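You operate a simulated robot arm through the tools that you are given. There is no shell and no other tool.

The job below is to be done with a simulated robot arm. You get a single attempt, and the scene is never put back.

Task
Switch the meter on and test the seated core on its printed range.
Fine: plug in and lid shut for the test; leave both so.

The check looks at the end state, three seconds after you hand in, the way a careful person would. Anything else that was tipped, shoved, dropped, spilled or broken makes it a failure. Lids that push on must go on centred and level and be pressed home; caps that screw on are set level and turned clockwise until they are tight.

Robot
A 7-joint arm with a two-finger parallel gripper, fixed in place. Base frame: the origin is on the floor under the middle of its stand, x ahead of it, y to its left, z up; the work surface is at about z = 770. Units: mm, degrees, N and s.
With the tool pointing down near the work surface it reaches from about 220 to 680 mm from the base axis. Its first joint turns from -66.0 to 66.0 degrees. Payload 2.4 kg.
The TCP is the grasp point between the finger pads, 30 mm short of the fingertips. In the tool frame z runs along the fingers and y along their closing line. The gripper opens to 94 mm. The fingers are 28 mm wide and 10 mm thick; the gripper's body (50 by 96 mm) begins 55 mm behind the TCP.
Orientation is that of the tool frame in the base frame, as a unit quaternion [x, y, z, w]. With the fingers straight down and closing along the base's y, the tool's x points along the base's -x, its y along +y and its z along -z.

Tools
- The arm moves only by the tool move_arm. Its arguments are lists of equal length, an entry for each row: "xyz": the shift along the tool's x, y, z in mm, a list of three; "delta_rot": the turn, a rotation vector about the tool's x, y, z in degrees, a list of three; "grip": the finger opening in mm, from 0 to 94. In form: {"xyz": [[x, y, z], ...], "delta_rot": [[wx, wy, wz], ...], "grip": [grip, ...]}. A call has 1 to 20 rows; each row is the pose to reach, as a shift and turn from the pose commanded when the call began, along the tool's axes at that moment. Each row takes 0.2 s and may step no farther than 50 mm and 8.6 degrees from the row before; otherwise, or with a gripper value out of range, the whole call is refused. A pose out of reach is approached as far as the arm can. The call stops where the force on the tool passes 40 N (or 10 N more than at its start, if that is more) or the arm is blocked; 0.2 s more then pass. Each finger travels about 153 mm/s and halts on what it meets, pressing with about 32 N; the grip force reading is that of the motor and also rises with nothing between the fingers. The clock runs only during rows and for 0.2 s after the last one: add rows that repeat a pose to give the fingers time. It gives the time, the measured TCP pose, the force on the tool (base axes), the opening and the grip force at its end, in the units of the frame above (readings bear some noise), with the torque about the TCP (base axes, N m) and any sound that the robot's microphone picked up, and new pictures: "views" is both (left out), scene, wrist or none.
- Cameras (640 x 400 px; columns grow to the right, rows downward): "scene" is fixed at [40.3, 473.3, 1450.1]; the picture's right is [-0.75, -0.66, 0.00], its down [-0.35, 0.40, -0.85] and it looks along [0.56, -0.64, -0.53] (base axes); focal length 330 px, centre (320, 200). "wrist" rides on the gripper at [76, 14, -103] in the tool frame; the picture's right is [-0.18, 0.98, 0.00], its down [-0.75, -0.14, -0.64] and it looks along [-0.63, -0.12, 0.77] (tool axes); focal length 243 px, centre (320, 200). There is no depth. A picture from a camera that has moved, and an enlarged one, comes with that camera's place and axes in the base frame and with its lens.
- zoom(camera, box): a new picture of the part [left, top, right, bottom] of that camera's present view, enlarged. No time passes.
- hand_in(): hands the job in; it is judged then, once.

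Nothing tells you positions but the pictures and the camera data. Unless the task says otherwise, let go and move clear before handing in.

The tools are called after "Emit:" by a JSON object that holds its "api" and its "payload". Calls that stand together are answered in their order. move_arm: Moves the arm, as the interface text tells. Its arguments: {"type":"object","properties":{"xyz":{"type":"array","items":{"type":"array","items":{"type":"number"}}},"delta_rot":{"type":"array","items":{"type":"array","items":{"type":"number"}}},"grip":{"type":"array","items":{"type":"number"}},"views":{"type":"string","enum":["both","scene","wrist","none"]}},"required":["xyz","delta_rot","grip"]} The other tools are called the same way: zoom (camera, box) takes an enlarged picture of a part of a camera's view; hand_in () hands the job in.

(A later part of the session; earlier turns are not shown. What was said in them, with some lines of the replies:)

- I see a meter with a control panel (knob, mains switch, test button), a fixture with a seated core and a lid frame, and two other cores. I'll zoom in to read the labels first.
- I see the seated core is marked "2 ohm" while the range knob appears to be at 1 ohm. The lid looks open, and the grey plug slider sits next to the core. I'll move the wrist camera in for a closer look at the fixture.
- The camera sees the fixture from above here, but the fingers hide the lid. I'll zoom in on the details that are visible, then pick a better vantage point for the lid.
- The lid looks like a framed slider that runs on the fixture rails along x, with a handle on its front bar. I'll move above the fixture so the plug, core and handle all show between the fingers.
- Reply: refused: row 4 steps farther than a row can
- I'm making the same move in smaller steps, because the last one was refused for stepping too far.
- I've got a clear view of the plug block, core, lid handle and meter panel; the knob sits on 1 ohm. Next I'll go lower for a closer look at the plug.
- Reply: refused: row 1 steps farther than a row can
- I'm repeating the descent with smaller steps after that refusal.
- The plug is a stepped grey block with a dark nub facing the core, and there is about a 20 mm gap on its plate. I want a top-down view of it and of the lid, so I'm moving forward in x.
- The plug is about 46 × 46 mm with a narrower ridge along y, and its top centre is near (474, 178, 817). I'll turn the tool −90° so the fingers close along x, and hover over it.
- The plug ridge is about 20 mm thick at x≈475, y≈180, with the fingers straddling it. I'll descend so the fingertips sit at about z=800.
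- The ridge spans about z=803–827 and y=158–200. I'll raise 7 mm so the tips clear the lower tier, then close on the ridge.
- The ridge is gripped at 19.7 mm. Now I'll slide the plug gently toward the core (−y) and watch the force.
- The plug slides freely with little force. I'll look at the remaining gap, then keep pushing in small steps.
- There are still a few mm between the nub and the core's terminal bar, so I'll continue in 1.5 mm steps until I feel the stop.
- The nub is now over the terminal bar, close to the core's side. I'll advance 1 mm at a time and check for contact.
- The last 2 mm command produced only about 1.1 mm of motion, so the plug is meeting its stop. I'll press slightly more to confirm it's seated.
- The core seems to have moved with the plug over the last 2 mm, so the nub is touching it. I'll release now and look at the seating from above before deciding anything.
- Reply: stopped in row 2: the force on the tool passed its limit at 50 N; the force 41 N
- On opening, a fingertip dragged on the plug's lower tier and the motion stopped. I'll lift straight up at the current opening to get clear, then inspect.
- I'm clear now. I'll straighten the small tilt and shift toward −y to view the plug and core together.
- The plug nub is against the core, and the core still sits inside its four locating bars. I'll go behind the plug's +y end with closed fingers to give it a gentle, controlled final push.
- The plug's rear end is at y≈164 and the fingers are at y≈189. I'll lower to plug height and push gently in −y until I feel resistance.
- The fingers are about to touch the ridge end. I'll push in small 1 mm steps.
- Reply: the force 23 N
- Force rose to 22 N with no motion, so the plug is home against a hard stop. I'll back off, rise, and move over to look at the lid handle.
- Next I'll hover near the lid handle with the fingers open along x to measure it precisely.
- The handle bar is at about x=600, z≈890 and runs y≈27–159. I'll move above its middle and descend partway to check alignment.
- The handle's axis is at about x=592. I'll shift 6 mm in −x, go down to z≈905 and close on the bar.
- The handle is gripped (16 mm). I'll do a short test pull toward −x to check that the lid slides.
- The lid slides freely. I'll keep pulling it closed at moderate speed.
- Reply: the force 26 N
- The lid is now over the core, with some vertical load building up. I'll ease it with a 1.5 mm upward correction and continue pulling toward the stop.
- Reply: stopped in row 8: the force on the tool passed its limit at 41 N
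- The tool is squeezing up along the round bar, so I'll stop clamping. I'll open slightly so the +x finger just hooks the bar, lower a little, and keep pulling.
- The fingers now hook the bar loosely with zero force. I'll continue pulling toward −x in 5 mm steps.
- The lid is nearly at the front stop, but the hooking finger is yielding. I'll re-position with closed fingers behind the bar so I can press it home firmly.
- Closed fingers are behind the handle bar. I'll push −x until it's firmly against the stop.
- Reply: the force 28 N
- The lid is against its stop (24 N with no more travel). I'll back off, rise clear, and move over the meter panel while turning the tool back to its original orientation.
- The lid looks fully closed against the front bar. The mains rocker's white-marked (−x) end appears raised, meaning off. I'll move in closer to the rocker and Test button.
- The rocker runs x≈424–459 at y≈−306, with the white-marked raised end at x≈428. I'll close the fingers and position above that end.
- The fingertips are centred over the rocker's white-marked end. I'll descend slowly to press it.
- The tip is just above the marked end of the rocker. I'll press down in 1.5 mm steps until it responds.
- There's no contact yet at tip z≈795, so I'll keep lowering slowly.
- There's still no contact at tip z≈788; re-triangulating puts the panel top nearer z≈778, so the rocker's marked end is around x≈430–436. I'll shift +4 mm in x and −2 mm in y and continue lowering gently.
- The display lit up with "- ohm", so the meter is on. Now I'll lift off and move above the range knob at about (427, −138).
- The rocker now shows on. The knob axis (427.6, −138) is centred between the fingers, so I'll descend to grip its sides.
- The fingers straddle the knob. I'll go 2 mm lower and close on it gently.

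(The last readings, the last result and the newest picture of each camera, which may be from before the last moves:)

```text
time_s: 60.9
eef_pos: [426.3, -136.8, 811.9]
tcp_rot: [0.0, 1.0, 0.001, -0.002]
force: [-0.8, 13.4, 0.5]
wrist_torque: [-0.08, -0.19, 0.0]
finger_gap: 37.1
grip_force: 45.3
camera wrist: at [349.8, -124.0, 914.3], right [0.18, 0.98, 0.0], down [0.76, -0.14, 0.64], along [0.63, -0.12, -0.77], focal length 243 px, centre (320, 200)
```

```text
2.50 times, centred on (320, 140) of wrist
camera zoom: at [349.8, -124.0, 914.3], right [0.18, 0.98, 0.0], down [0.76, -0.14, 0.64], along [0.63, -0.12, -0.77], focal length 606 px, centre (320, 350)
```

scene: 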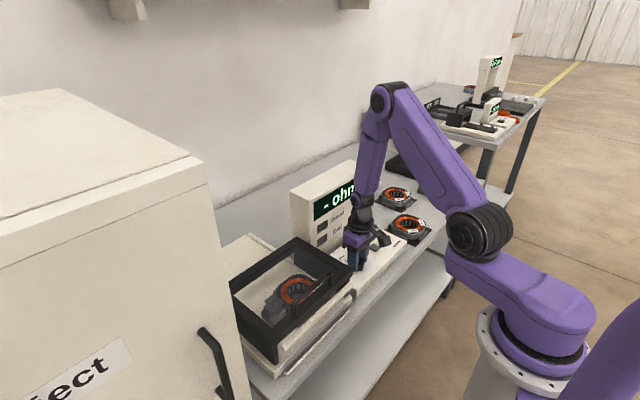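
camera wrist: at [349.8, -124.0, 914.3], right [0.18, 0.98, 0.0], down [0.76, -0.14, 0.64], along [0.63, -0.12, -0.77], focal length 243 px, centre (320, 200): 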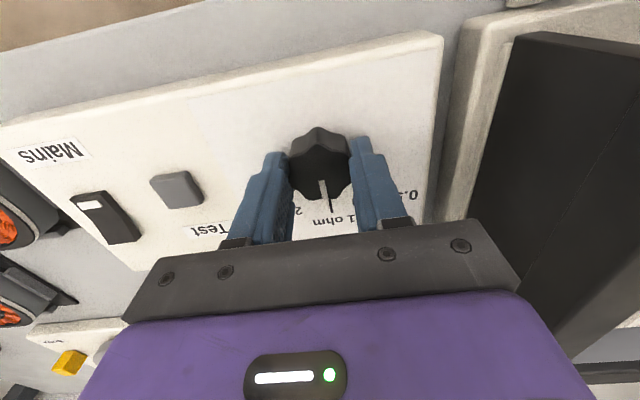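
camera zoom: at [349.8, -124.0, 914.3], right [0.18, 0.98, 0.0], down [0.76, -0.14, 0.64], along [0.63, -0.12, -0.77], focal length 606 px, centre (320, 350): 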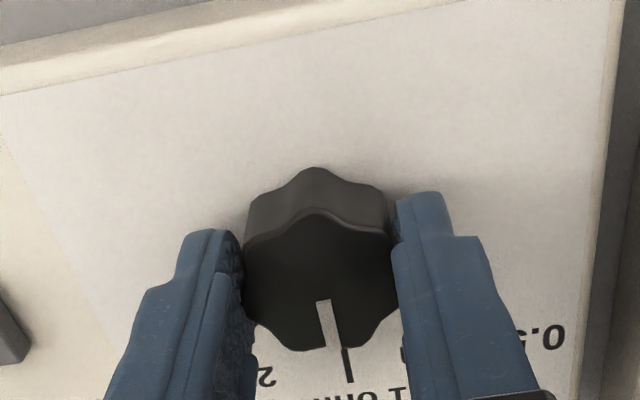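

The knob is gripped at 37 mm. I'll recentre slightly, then turn +45° about the tool axis (clockwise seen from above) toward 2 ohm.

Emit:
{"api": "move_arm", "payload": {"xyz": [[0.8, 1, 0], [0.8, 1, 0], [0.8, 1, 0], [0.8, 1, 0], [0.8, 1, 0], [0.8, 1, 0], [0.8, 1, 0], [0.8, 1, 0], [0.8, 1, 0]], "delta_rot": [[0, 0, 0], [0, 0, 6], [0, 0, 12], [0, 0, 19], [0, 0, 26], [0, 0, 33], [0, 0, 39], [0, 0, 45], [0, 0, 45]], "grip": [30, 30, 30, 30, 30, 30, 30, 30, 30]}}

Emit:
{"api": "zoom", "payload": {"camera": "wrist", "box": [220, 60, 420, 220]}}

Emit:
{"api": "zoom", "payload": {"camera": "scene", "box": [310, 200, 430, 290]}}

```text
time_s: 62.9
eef_pos: [427.6, -136.9, 813.1]
tcp_rot: [0.384, 0.923, 0.0, -0.001]
force: [12.8, 20.9, -22.5]
wrist_torque: [0.91, 0.14, -0.01]
finger_gap: 37.2
grip_force: 45.1
camera wrist: at [382.4, -73.5, 914.6], right [0.83, 0.56, 0.0], down [0.43, -0.63, 0.64], along [0.36, -0.53, -0.77], focal length 243 px, centre (320, 200)
```

scene: 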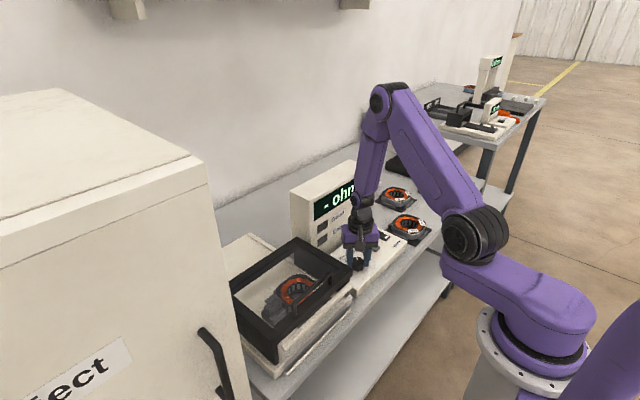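
wrist: 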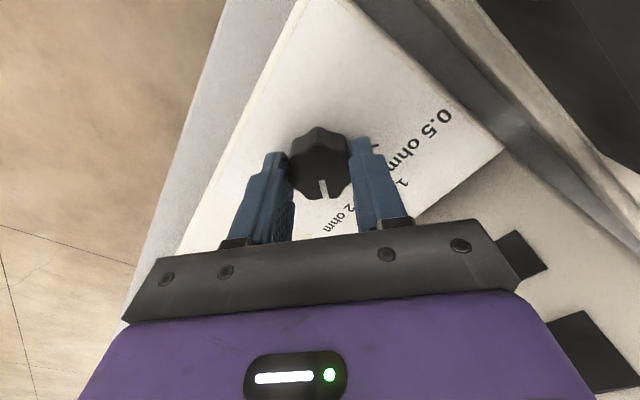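

```text
2.50 times, centred on (320, 140) of wrist
camera zoom: at [382.4, -73.5, 914.6], right [0.83, 0.56, 0.0], down [0.43, -0.63, 0.64], along [0.36, -0.53, -0.77], focal length 606 px, centre (320, 350)
```

zoom: 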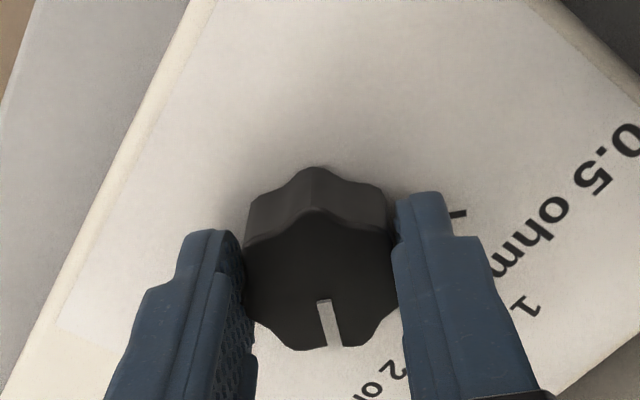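

```text
4.44 times, centred on (370, 245) of scene
camera zoom: at [40.9, 473.7, 1449.9], right [-0.75, -0.66, 0.0], down [-0.35, 0.4, -0.85], along [0.56, -0.64, -0.53], focal length 1467 px, centre (98, 0)
```

zoom: 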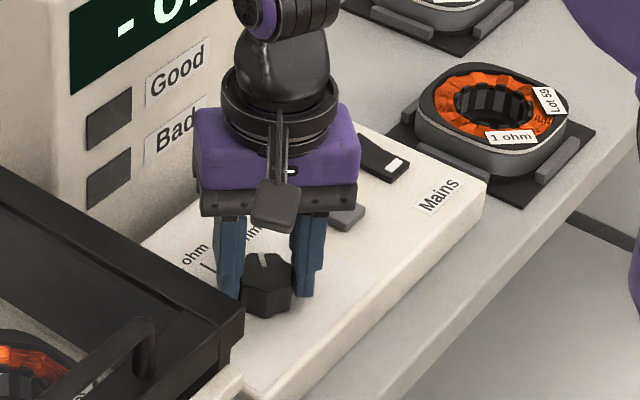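

The knob turned with the gripper. I'll release it carefully, rise, and check the pointer against the 2 ohm mark.

Emit:
{"api": "move_arm", "payload": {"xyz": [[0, 0, 0], [0, 0, 0], [0, 0, 0], [0, 0, -15], [0, 0, -50], [0, 0, -90], [0, 0, -90]], "delta_rot": [[0, 0, 0], [0, 0, 0], [0, 0, 0], [0, 0, 0], [0, 0, 0], [0, 0, 0], [0, 0, 0]], "grip": [45, 60, 76, 76, 76, 76, 76]}}

Emit:
{"api": "zoom", "payload": {"camera": "wrist", "box": [220, 40, 420, 200]}}

Emit:
{"api": "zoom", "payload": {"camera": "scene", "box": [310, 200, 430, 290]}}

```text
time_s: 64.5
eef_pos: [425.5, -137.3, 901.5]
tcp_rot: [0.384, 0.923, 0.0, -0.002]
force: [0.5, 0.0, 0.0]
wrist_torque: [-0.03, 0.02, -0.01]
finger_gap: 75.8
grip_force: 0.1
camera wrist: at [381.6, -74.6, 1004.6], right [0.83, 0.56, 0.0], down [0.43, -0.63, 0.64], along [0.36, -0.53, -0.77], focal length 243 px, centre (320, 200)
```

scene: 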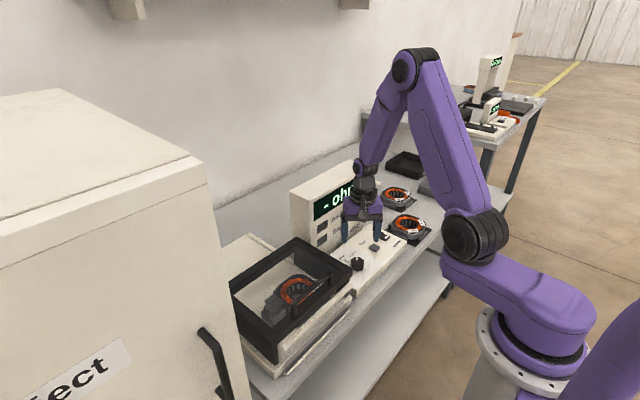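
wrist: 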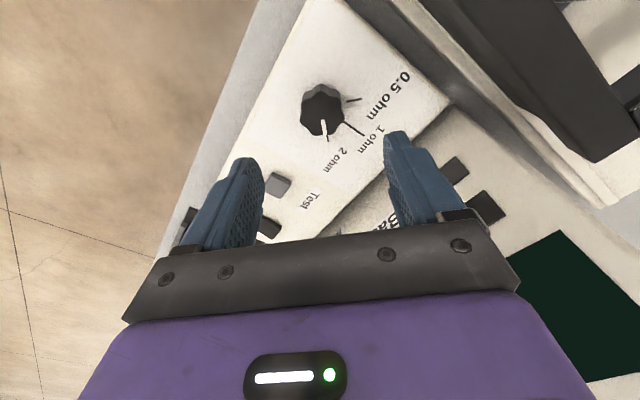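

```text
2.50 times, centred on (320, 120) of wrist
camera zoom: at [381.6, -74.6, 1004.6], right [0.83, 0.56, 0.0], down [0.43, -0.63, 0.64], along [0.36, -0.53, -0.77], focal length 606 px, centre (320, 400)
```

zoom: 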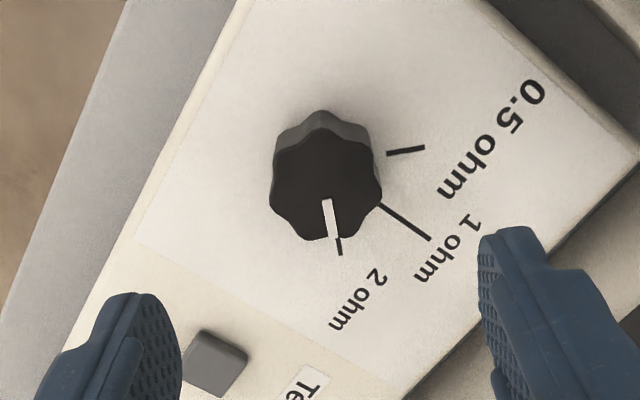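

```text
4.44 times, centred on (370, 245) of scene
camera zoom: at [40.3, 473.3, 1450.1], right [-0.75, -0.66, 0.0], down [-0.35, 0.4, -0.85], along [0.56, -0.64, -0.53], focal length 1467 px, centre (98, 0)
```

zoom: 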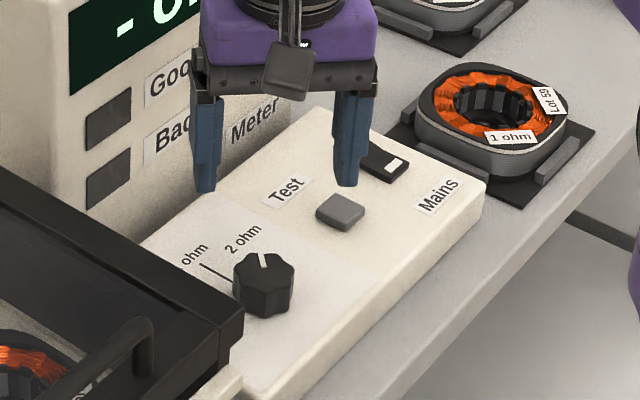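

The pointer is now lined up with the 2 ohm tick. Next I'll rotate back to square and move above the Test button at about (433, −240) with the fingers closed.

Emit:
{"api": "move_arm", "payload": {"xyz": [[-13, -11, 0], [-26, -22.4, 0], [-39, -33.6, 0], [-52, -44.9, 0], [-65, -56, 0], [-77.9, -67.3, 0], [-77.9, -67.3, 40], [-77.9, -67.3, 60], [-77.9, -67.3, 60]], "delta_rot": [[0, 0, -7.5], [0, 0, -15], [0, 0, -22.5], [0, 0, -30], [0, 0, -37.5], [0, 0, -45], [0, 0, -45], [0, 0, -45], [0, 0, -45]], "grip": [76, 60, 40, 20, 0, 0, 0, 0, 0]}}

Emit:
{"api": "zoom", "payload": {"camera": "wrist", "box": [220, 60, 420, 220]}}

Emit:
{"api": "zoom", "payload": {"camera": "scene", "box": [310, 180, 430, 290]}}

```text
time_s: 66.5
eef_pos: [435.0, -239.9, 841.9]
tcp_rot: [0.001, 1.0, 0.001, 0.0]
force: [-0.8, -0.8, -0.4]
wrist_torque: [0.01, -0.01, 0.02]
finger_gap: 0.0
grip_force: 32.0
camera wrist: at [356.8, -226.8, 943.1], right [0.18, 0.98, 0.0], down [0.75, -0.14, 0.64], along [0.63, -0.12, -0.77], focal length 243 px, centre (320, 200)
```

scene: 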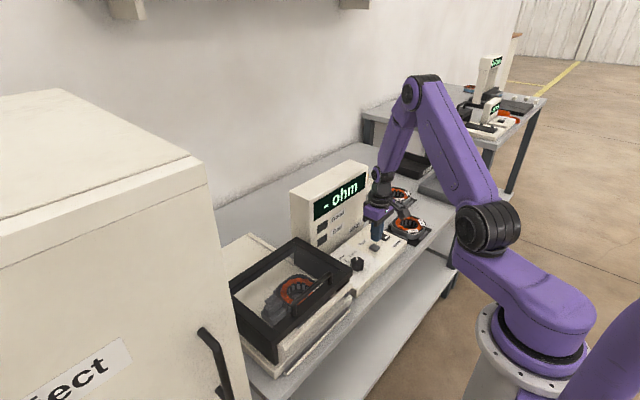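
wrist: 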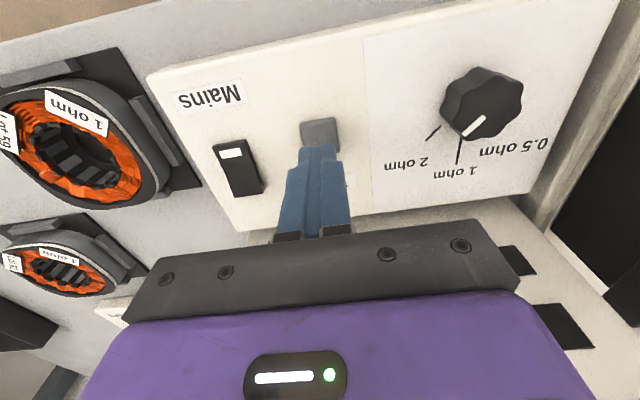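

```text
2.50 times, centred on (320, 140) of wrist
camera zoom: at [356.8, -226.8, 943.1], right [0.18, 0.98, 0.0], down [0.75, -0.14, 0.64], along [0.63, -0.12, -0.77], focal length 606 px, centre (320, 350)
```

zoom: 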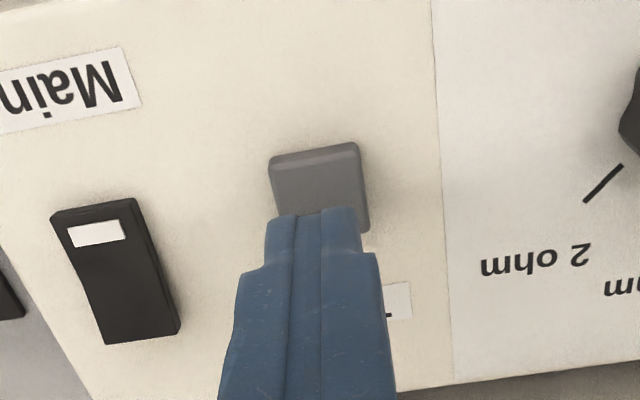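

```text
3.64 times, centred on (370, 235) of scene
camera zoom: at [40.3, 473.3, 1450.1], right [-0.75, -0.66, 0.0], down [-0.35, 0.4, -0.85], along [0.56, -0.64, -0.53], focal length 1200 px, centre (138, 73)
```

zoom: 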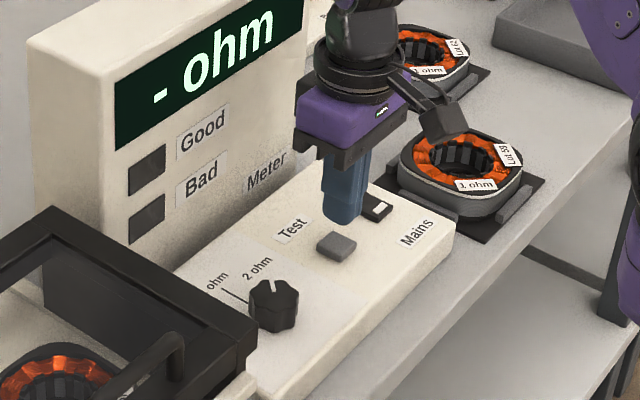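

The tips are over the Test button to within about 3 mm. I'll nudge to centre and press down slowly, watching the display.

Emit:
{"api": "move_arm", "payload": {"xyz": [[2, -1, 10], [2, -1, 18], [2, -1, 22], [2, -1, 24], [2, -1, 26], [2, -1, 27.5], [2, -1, 29], [2, -1, 29]], "delta_rot": [[0, 0, 0], [0, 0, 0], [0, 0, 0], [0, 0, 0], [0, 0, 0], [0, 0, 0], [0, 0, 0], [0, 0, 0]], "grip": [0, 0, 0, 0, 0, 0, 0, 0]}}

Emit:
{"api": "zoom", "payload": {"camera": "scene", "box": [280, 160, 430, 280]}}

```text
time_s: 68.3
eef_pos: [431.5, -241.1, 812.8]
tcp_rot: [0.001, 1.0, 0.001, -0.001]
force: [-0.2, -0.3, 0.7]
wrist_torque: [-0.01, 0.0, -0.03]
finger_gap: 0.0
grip_force: 32.0
camera wrist: at [354.7, -227.9, 915.4], right [0.19, 0.98, 0.0], down [0.75, -0.14, 0.64], along [0.63, -0.12, -0.77], focal length 243 px, centre (320, 200)
```

scene: 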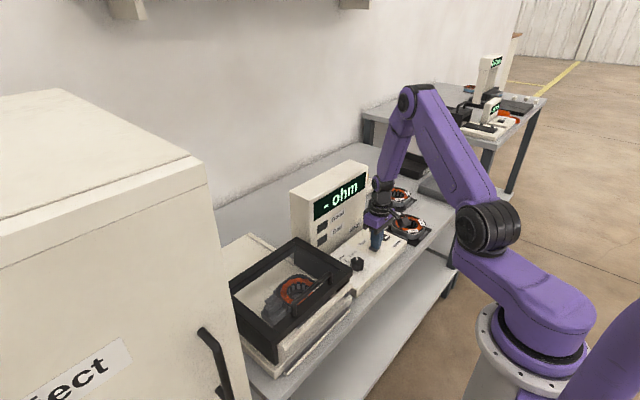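
wrist: 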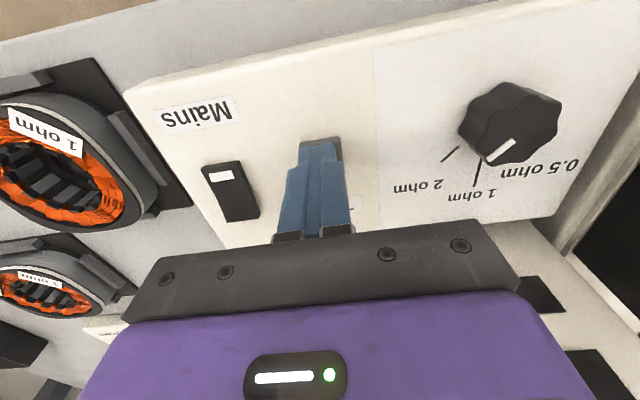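

```text
3.33 times, centred on (355, 220) of scene
camera zoom: at [40.3, 473.3, 1450.1], right [-0.75, -0.66, 0.0], down [-0.35, 0.4, -0.85], along [0.56, -0.64, -0.53], focal length 1100 px, centre (203, 133)
```

zoom: 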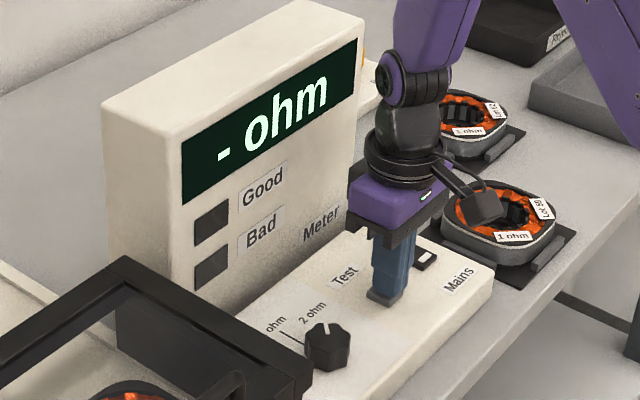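

The tip is right at the button with no force yet. I'll press further in 1 mm steps.

Emit:
{"api": "move_arm", "payload": {"xyz": [[0, 0, 1], [0, 0, 2], [0, 0, 3], [0, 0, 4], [0, 0, 4]], "delta_rot": [[0, 0, 0], [0, 0, 0], [0, 0, 0], [0, 0, 0], [0, 0, 0]], "grip": [0, 0, 0, 0, 0], "views": "scene"}}

Emit:
{"api": "zoom", "payload": {"camera": "scene", "box": [280, 160, 430, 280]}}

```text
time_s: 69.5
eef_pos: [431.6, -241.2, 809.1]
tcp_rot: [0.001, 1.0, 0.001, -0.001]
force: [0.7, 1.6, 5.4]
wrist_torque: [0.04, -0.07, 0.01]
finger_gap: 0.0
grip_force: 32.0
heard: click
```

scene: 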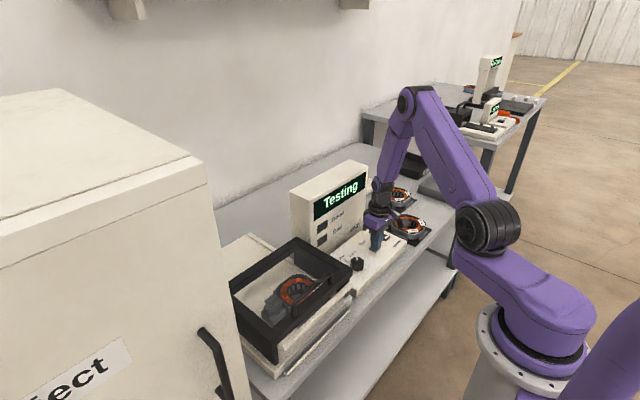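

```text
3.33 times, centred on (355, 220) of scene
camera zoom: at [40.2, 473.4, 1450.0], right [-0.75, -0.66, 0.0], down [-0.35, 0.4, -0.85], along [0.56, -0.64, -0.53], focal length 1100 px, centre (203, 133)
```

zoom: 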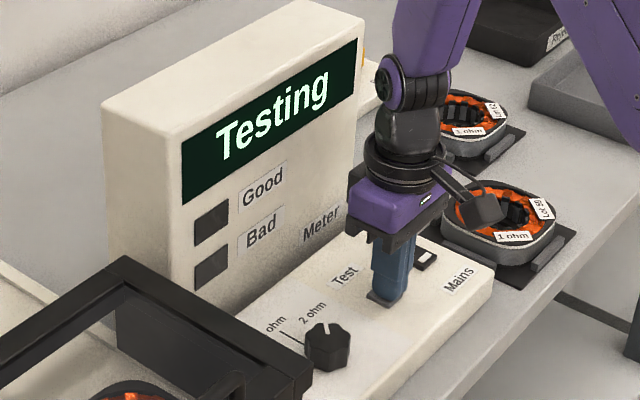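

I heard a click and the display says "Testing". I'll release the button by lifting straight up and wait for the result.

Emit:
{"api": "move_arm", "payload": {"xyz": [[0, 0, -6], [0, 0, -20], [0, 0, -50], [0, 0, -90], [0, 0, -90], [0, 0, -90], [0, 0, -90], [0, 0, -90]], "delta_rot": [[0, 0, 0], [0, 0, 0], [0, 0, 0], [0, 0, 0], [0, 0, 0], [0, 0, 0], [0, 0, 0], [0, 0, 0]], "grip": [0, 0, 0, 0, 0, 0, 0, 0], "views": "scene"}}

Emit:
{"api": "zoom", "payload": {"camera": "scene", "box": [280, 160, 430, 280]}}

```text
time_s: 71.3
eef_pos: [431.1, -241.5, 899.5]
tcp_rot: [0.001, 1.0, 0.0, -0.001]
force: [-0.3, 0.1, 0.7]
wrist_torque: [0.02, 0.01, -0.03]
finger_gap: 0.0
grip_force: 32.2
```

scene: 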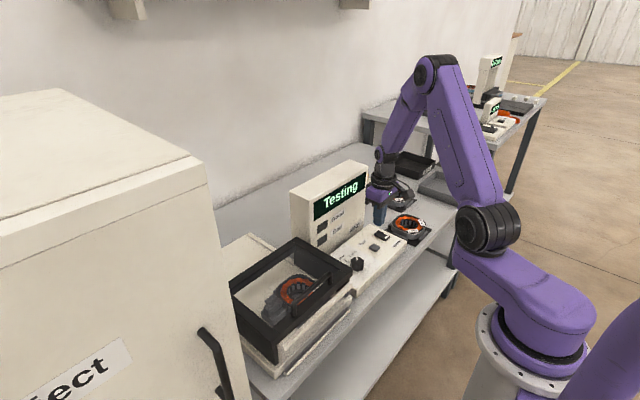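

```text
3.33 times, centred on (355, 220) of scene
camera zoom: at [40.3, 473.3, 1450.1], right [-0.75, -0.66, 0.0], down [-0.35, 0.4, -0.85], along [0.56, -0.64, -0.53], focal length 1100 px, centre (203, 133)
```

zoom: 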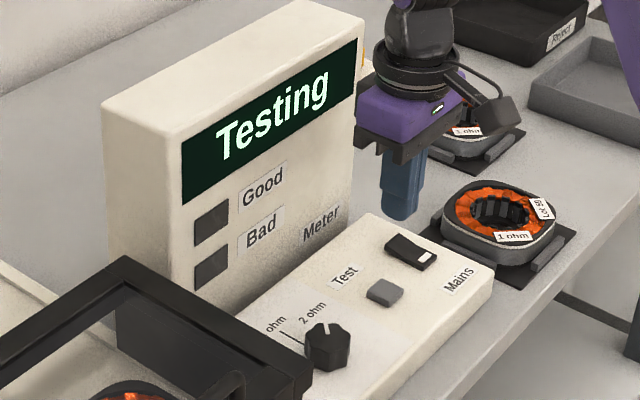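

The meter is still testing. I'll move the arm back to a clear spot above the bench while waiting for the reading.

Emit:
{"api": "move_arm", "payload": {"xyz": [[15, 0, -30], [30, 0, -60], [45, 0, -90], [60, 0, -120], [60, 0, -120], [60, 0, -120], [60, 0, -120], [60, 0, -120], [60, 0, -120], [60, 0, -120]], "delta_rot": [[0, 0, 0], [0, 0, 0], [0, 0, 0], [0, 0, 0], [0, 0, 0], [0, 0, 0], [0, 0, 0], [0, 0, 0], [0, 0, 0], [0, 0, 0]], "grip": [0, 0, 0, 0, 0, 0, 0, 0, 0, 0]}}

Emit:
{"api": "zoom", "payload": {"camera": "scene", "box": [280, 160, 430, 280]}}

```text
time_s: 73.5
eef_pos: [373.1, -242.7, 1019.2]
tcp_rot: [0.001, 1.0, 0.0, -0.002]
force: [0.7, 0.4, 1.2]
wrist_torque: [0.02, 0.02, 0.02]
finger_gap: 0.2
grip_force: 31.9
camera wrist: at [295.9, -228.8, 1121.9], right [0.19, 0.98, 0.0], down [0.76, -0.14, 0.64], along [0.63, -0.12, -0.77], focal length 243 px, centre (320, 200)
```

scene: 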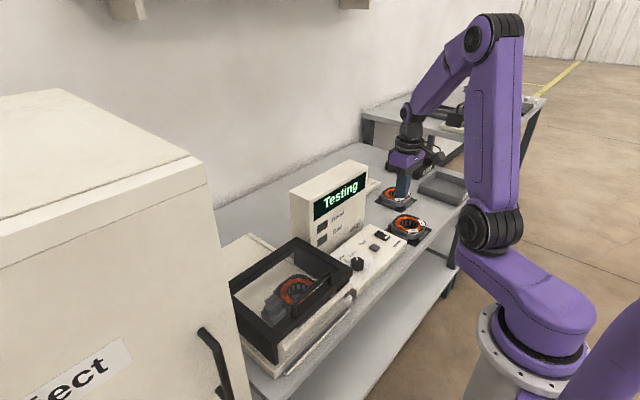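
wrist: 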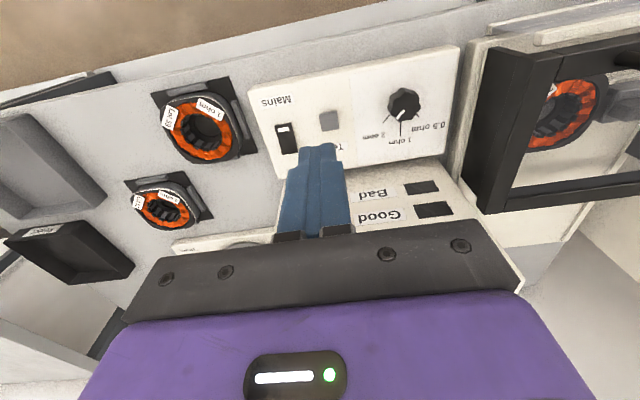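

```text
3.33 times, centred on (355, 220) of scene
camera zoom: at [40.3, 473.3, 1450.1], right [-0.75, -0.66, 0.0], down [-0.35, 0.4, -0.85], along [0.56, -0.64, -0.53], focal length 1100 px, centre (203, 133)
```

zoom: 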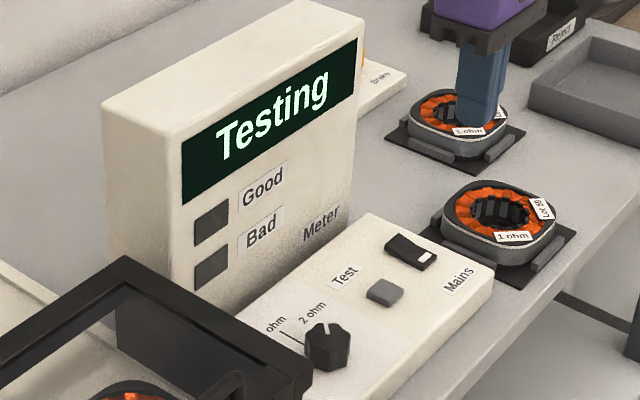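

It's still testing. I'll wait a few more seconds in place and double-check the knob pointer from this view.

Emit:
{"api": "move_arm", "payload": {"xyz": [[0, 0, 0], [0, 0, 0], [0, 0, 0], [0, 0, 0], [0, 0, 0], [0, 0, 0], [0, 0, 0], [0, 0, 0], [0, 0, 0], [0, 0, 0], [0, 0, 0], [0, 0, 0], [0, 0, 0], [0, 0, 0], [0, 0, 0]], "delta_rot": [[0, 0, 0], [0, 0, 0], [0, 0, 0], [0, 0, 0], [0, 0, 0], [0, 0, 0], [0, 0, 0], [0, 0, 0], [0, 0, 0], [0, 0, 0], [0, 0, 0], [0, 0, 0], [0, 0, 0], [0, 0, 0], [0, 0, 0]], "grip": [0, 0, 0, 0, 0, 0, 0, 0, 0, 0, 0, 0, 0, 0, 0], "views": "scene"}}

Emit:
{"api": "zoom", "payload": {"camera": "scene", "box": [280, 160, 430, 280]}}

Emit:
{"api": "zoom", "payload": {"camera": "wrist", "box": [340, 60, 470, 160]}}

Emit:
{"api": "zoom", "payload": {"camera": "scene", "box": [220, 225, 370, 375]}}

```text
time_s: 76.7
eef_pos: [372.3, -242.2, 1020.4]
tcp_rot: [0.001, 1.0, 0.001, -0.001]
force: [0.4, 0.2, 0.0]
wrist_torque: [-0.01, 0.02, -0.01]
finger_gap: 0.0
grip_force: 31.6
```

scene: 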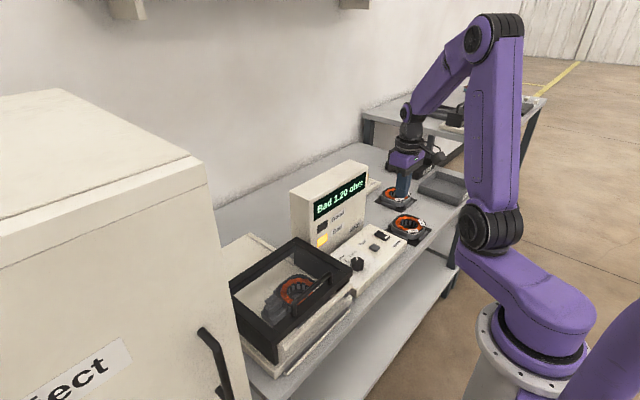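

```text
3.33 times, centred on (355, 220) of scene
camera zoom: at [40.3, 473.3, 1450.1], right [-0.75, -0.66, 0.0], down [-0.35, 0.4, -0.85], along [0.56, -0.64, -0.53], focal length 1100 px, centre (203, 133)
```

zoom: 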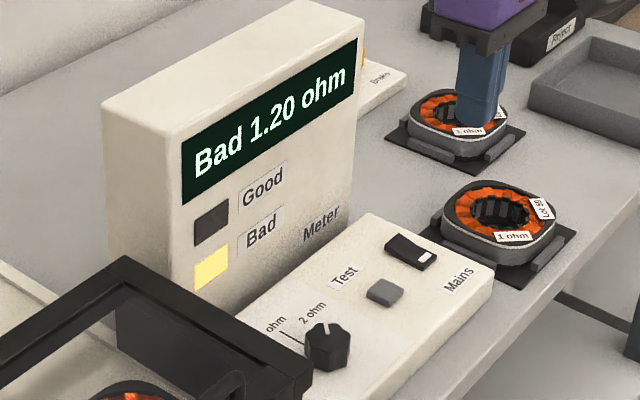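

```text
4.00 times, centred on (405, 110) of wrist
camera zoom: at [295.9, -228.8, 1121.9], right [0.19, 0.98, 0.0], down [0.75, -0.14, 0.64], along [0.63, -0.12, -0.77], focal length 970 px, centre (-20, 560)
```

zoom: 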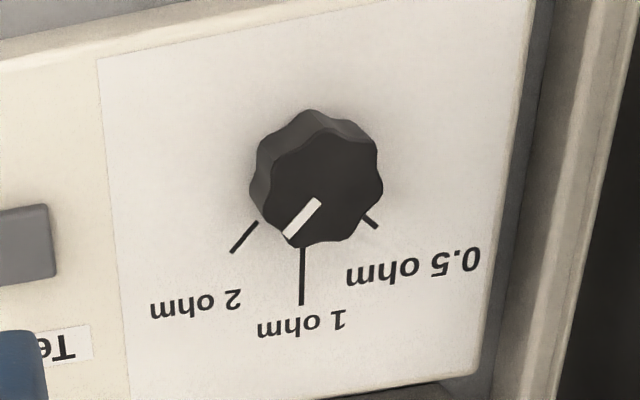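

```text
2.67 times, centred on (295, 300) of scene
camera zoom: at [40.3, 473.3, 1450.1], right [-0.75, -0.66, 0.0], down [-0.35, 0.4, -0.85], along [0.56, -0.64, -0.53], focal length 880 px, centre (387, -67)
```

zoom: 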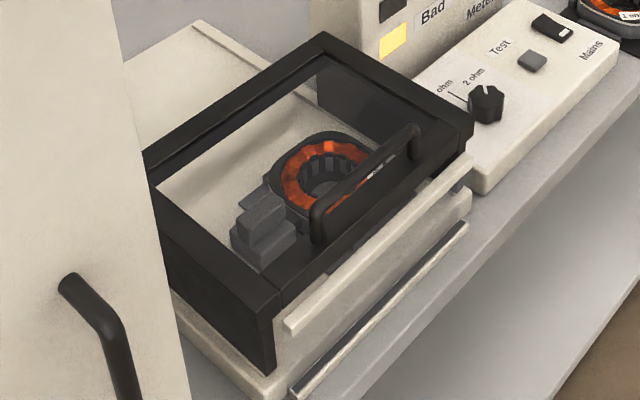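

The meter finished and shows "Bad 1.20 ohm" with the Bad lamp lit. Mains is on, the knob points at 2 ohm, the plug is in, the lid is shut and the arm is well clear, so I'm handing in.

Emit:
{"api": "hand_in", "payload": {}}

```text
The job is handed in.
```

The meter is on, and I tested the seated core on its printed 2 ohm range. It read **"Bad 1.20 ohm"** with the Bad lamp lit. The job is handed in, but I haven't seen the outcome of the check.

- **Plug:** I pushed it in until it met a hard stop. On the way in it nudged the core about 2 mm. The core is still seated between its four locating bars.
- **Lid:** It is slid shut against its front stop.
- **Meter:** Mains is on. I turned the range knob from 1 ohm to 2 ohm, and the pointer lines up with the 2 ohm mark.
- **Test:** I pressed the button once, heard it click, and waited for the result.
- **Force stops:** The arm stopped itself twice on force. The first time, a fingertip dragged on the plug as I let go. The second time, the grip slipped on the lid handle. I saw no damage, and nothing tipped or dropped.

The plug is still in and the lid still shut, as you asked. The arm is clear of the bench. I left the core in place, since you asked only for the test.
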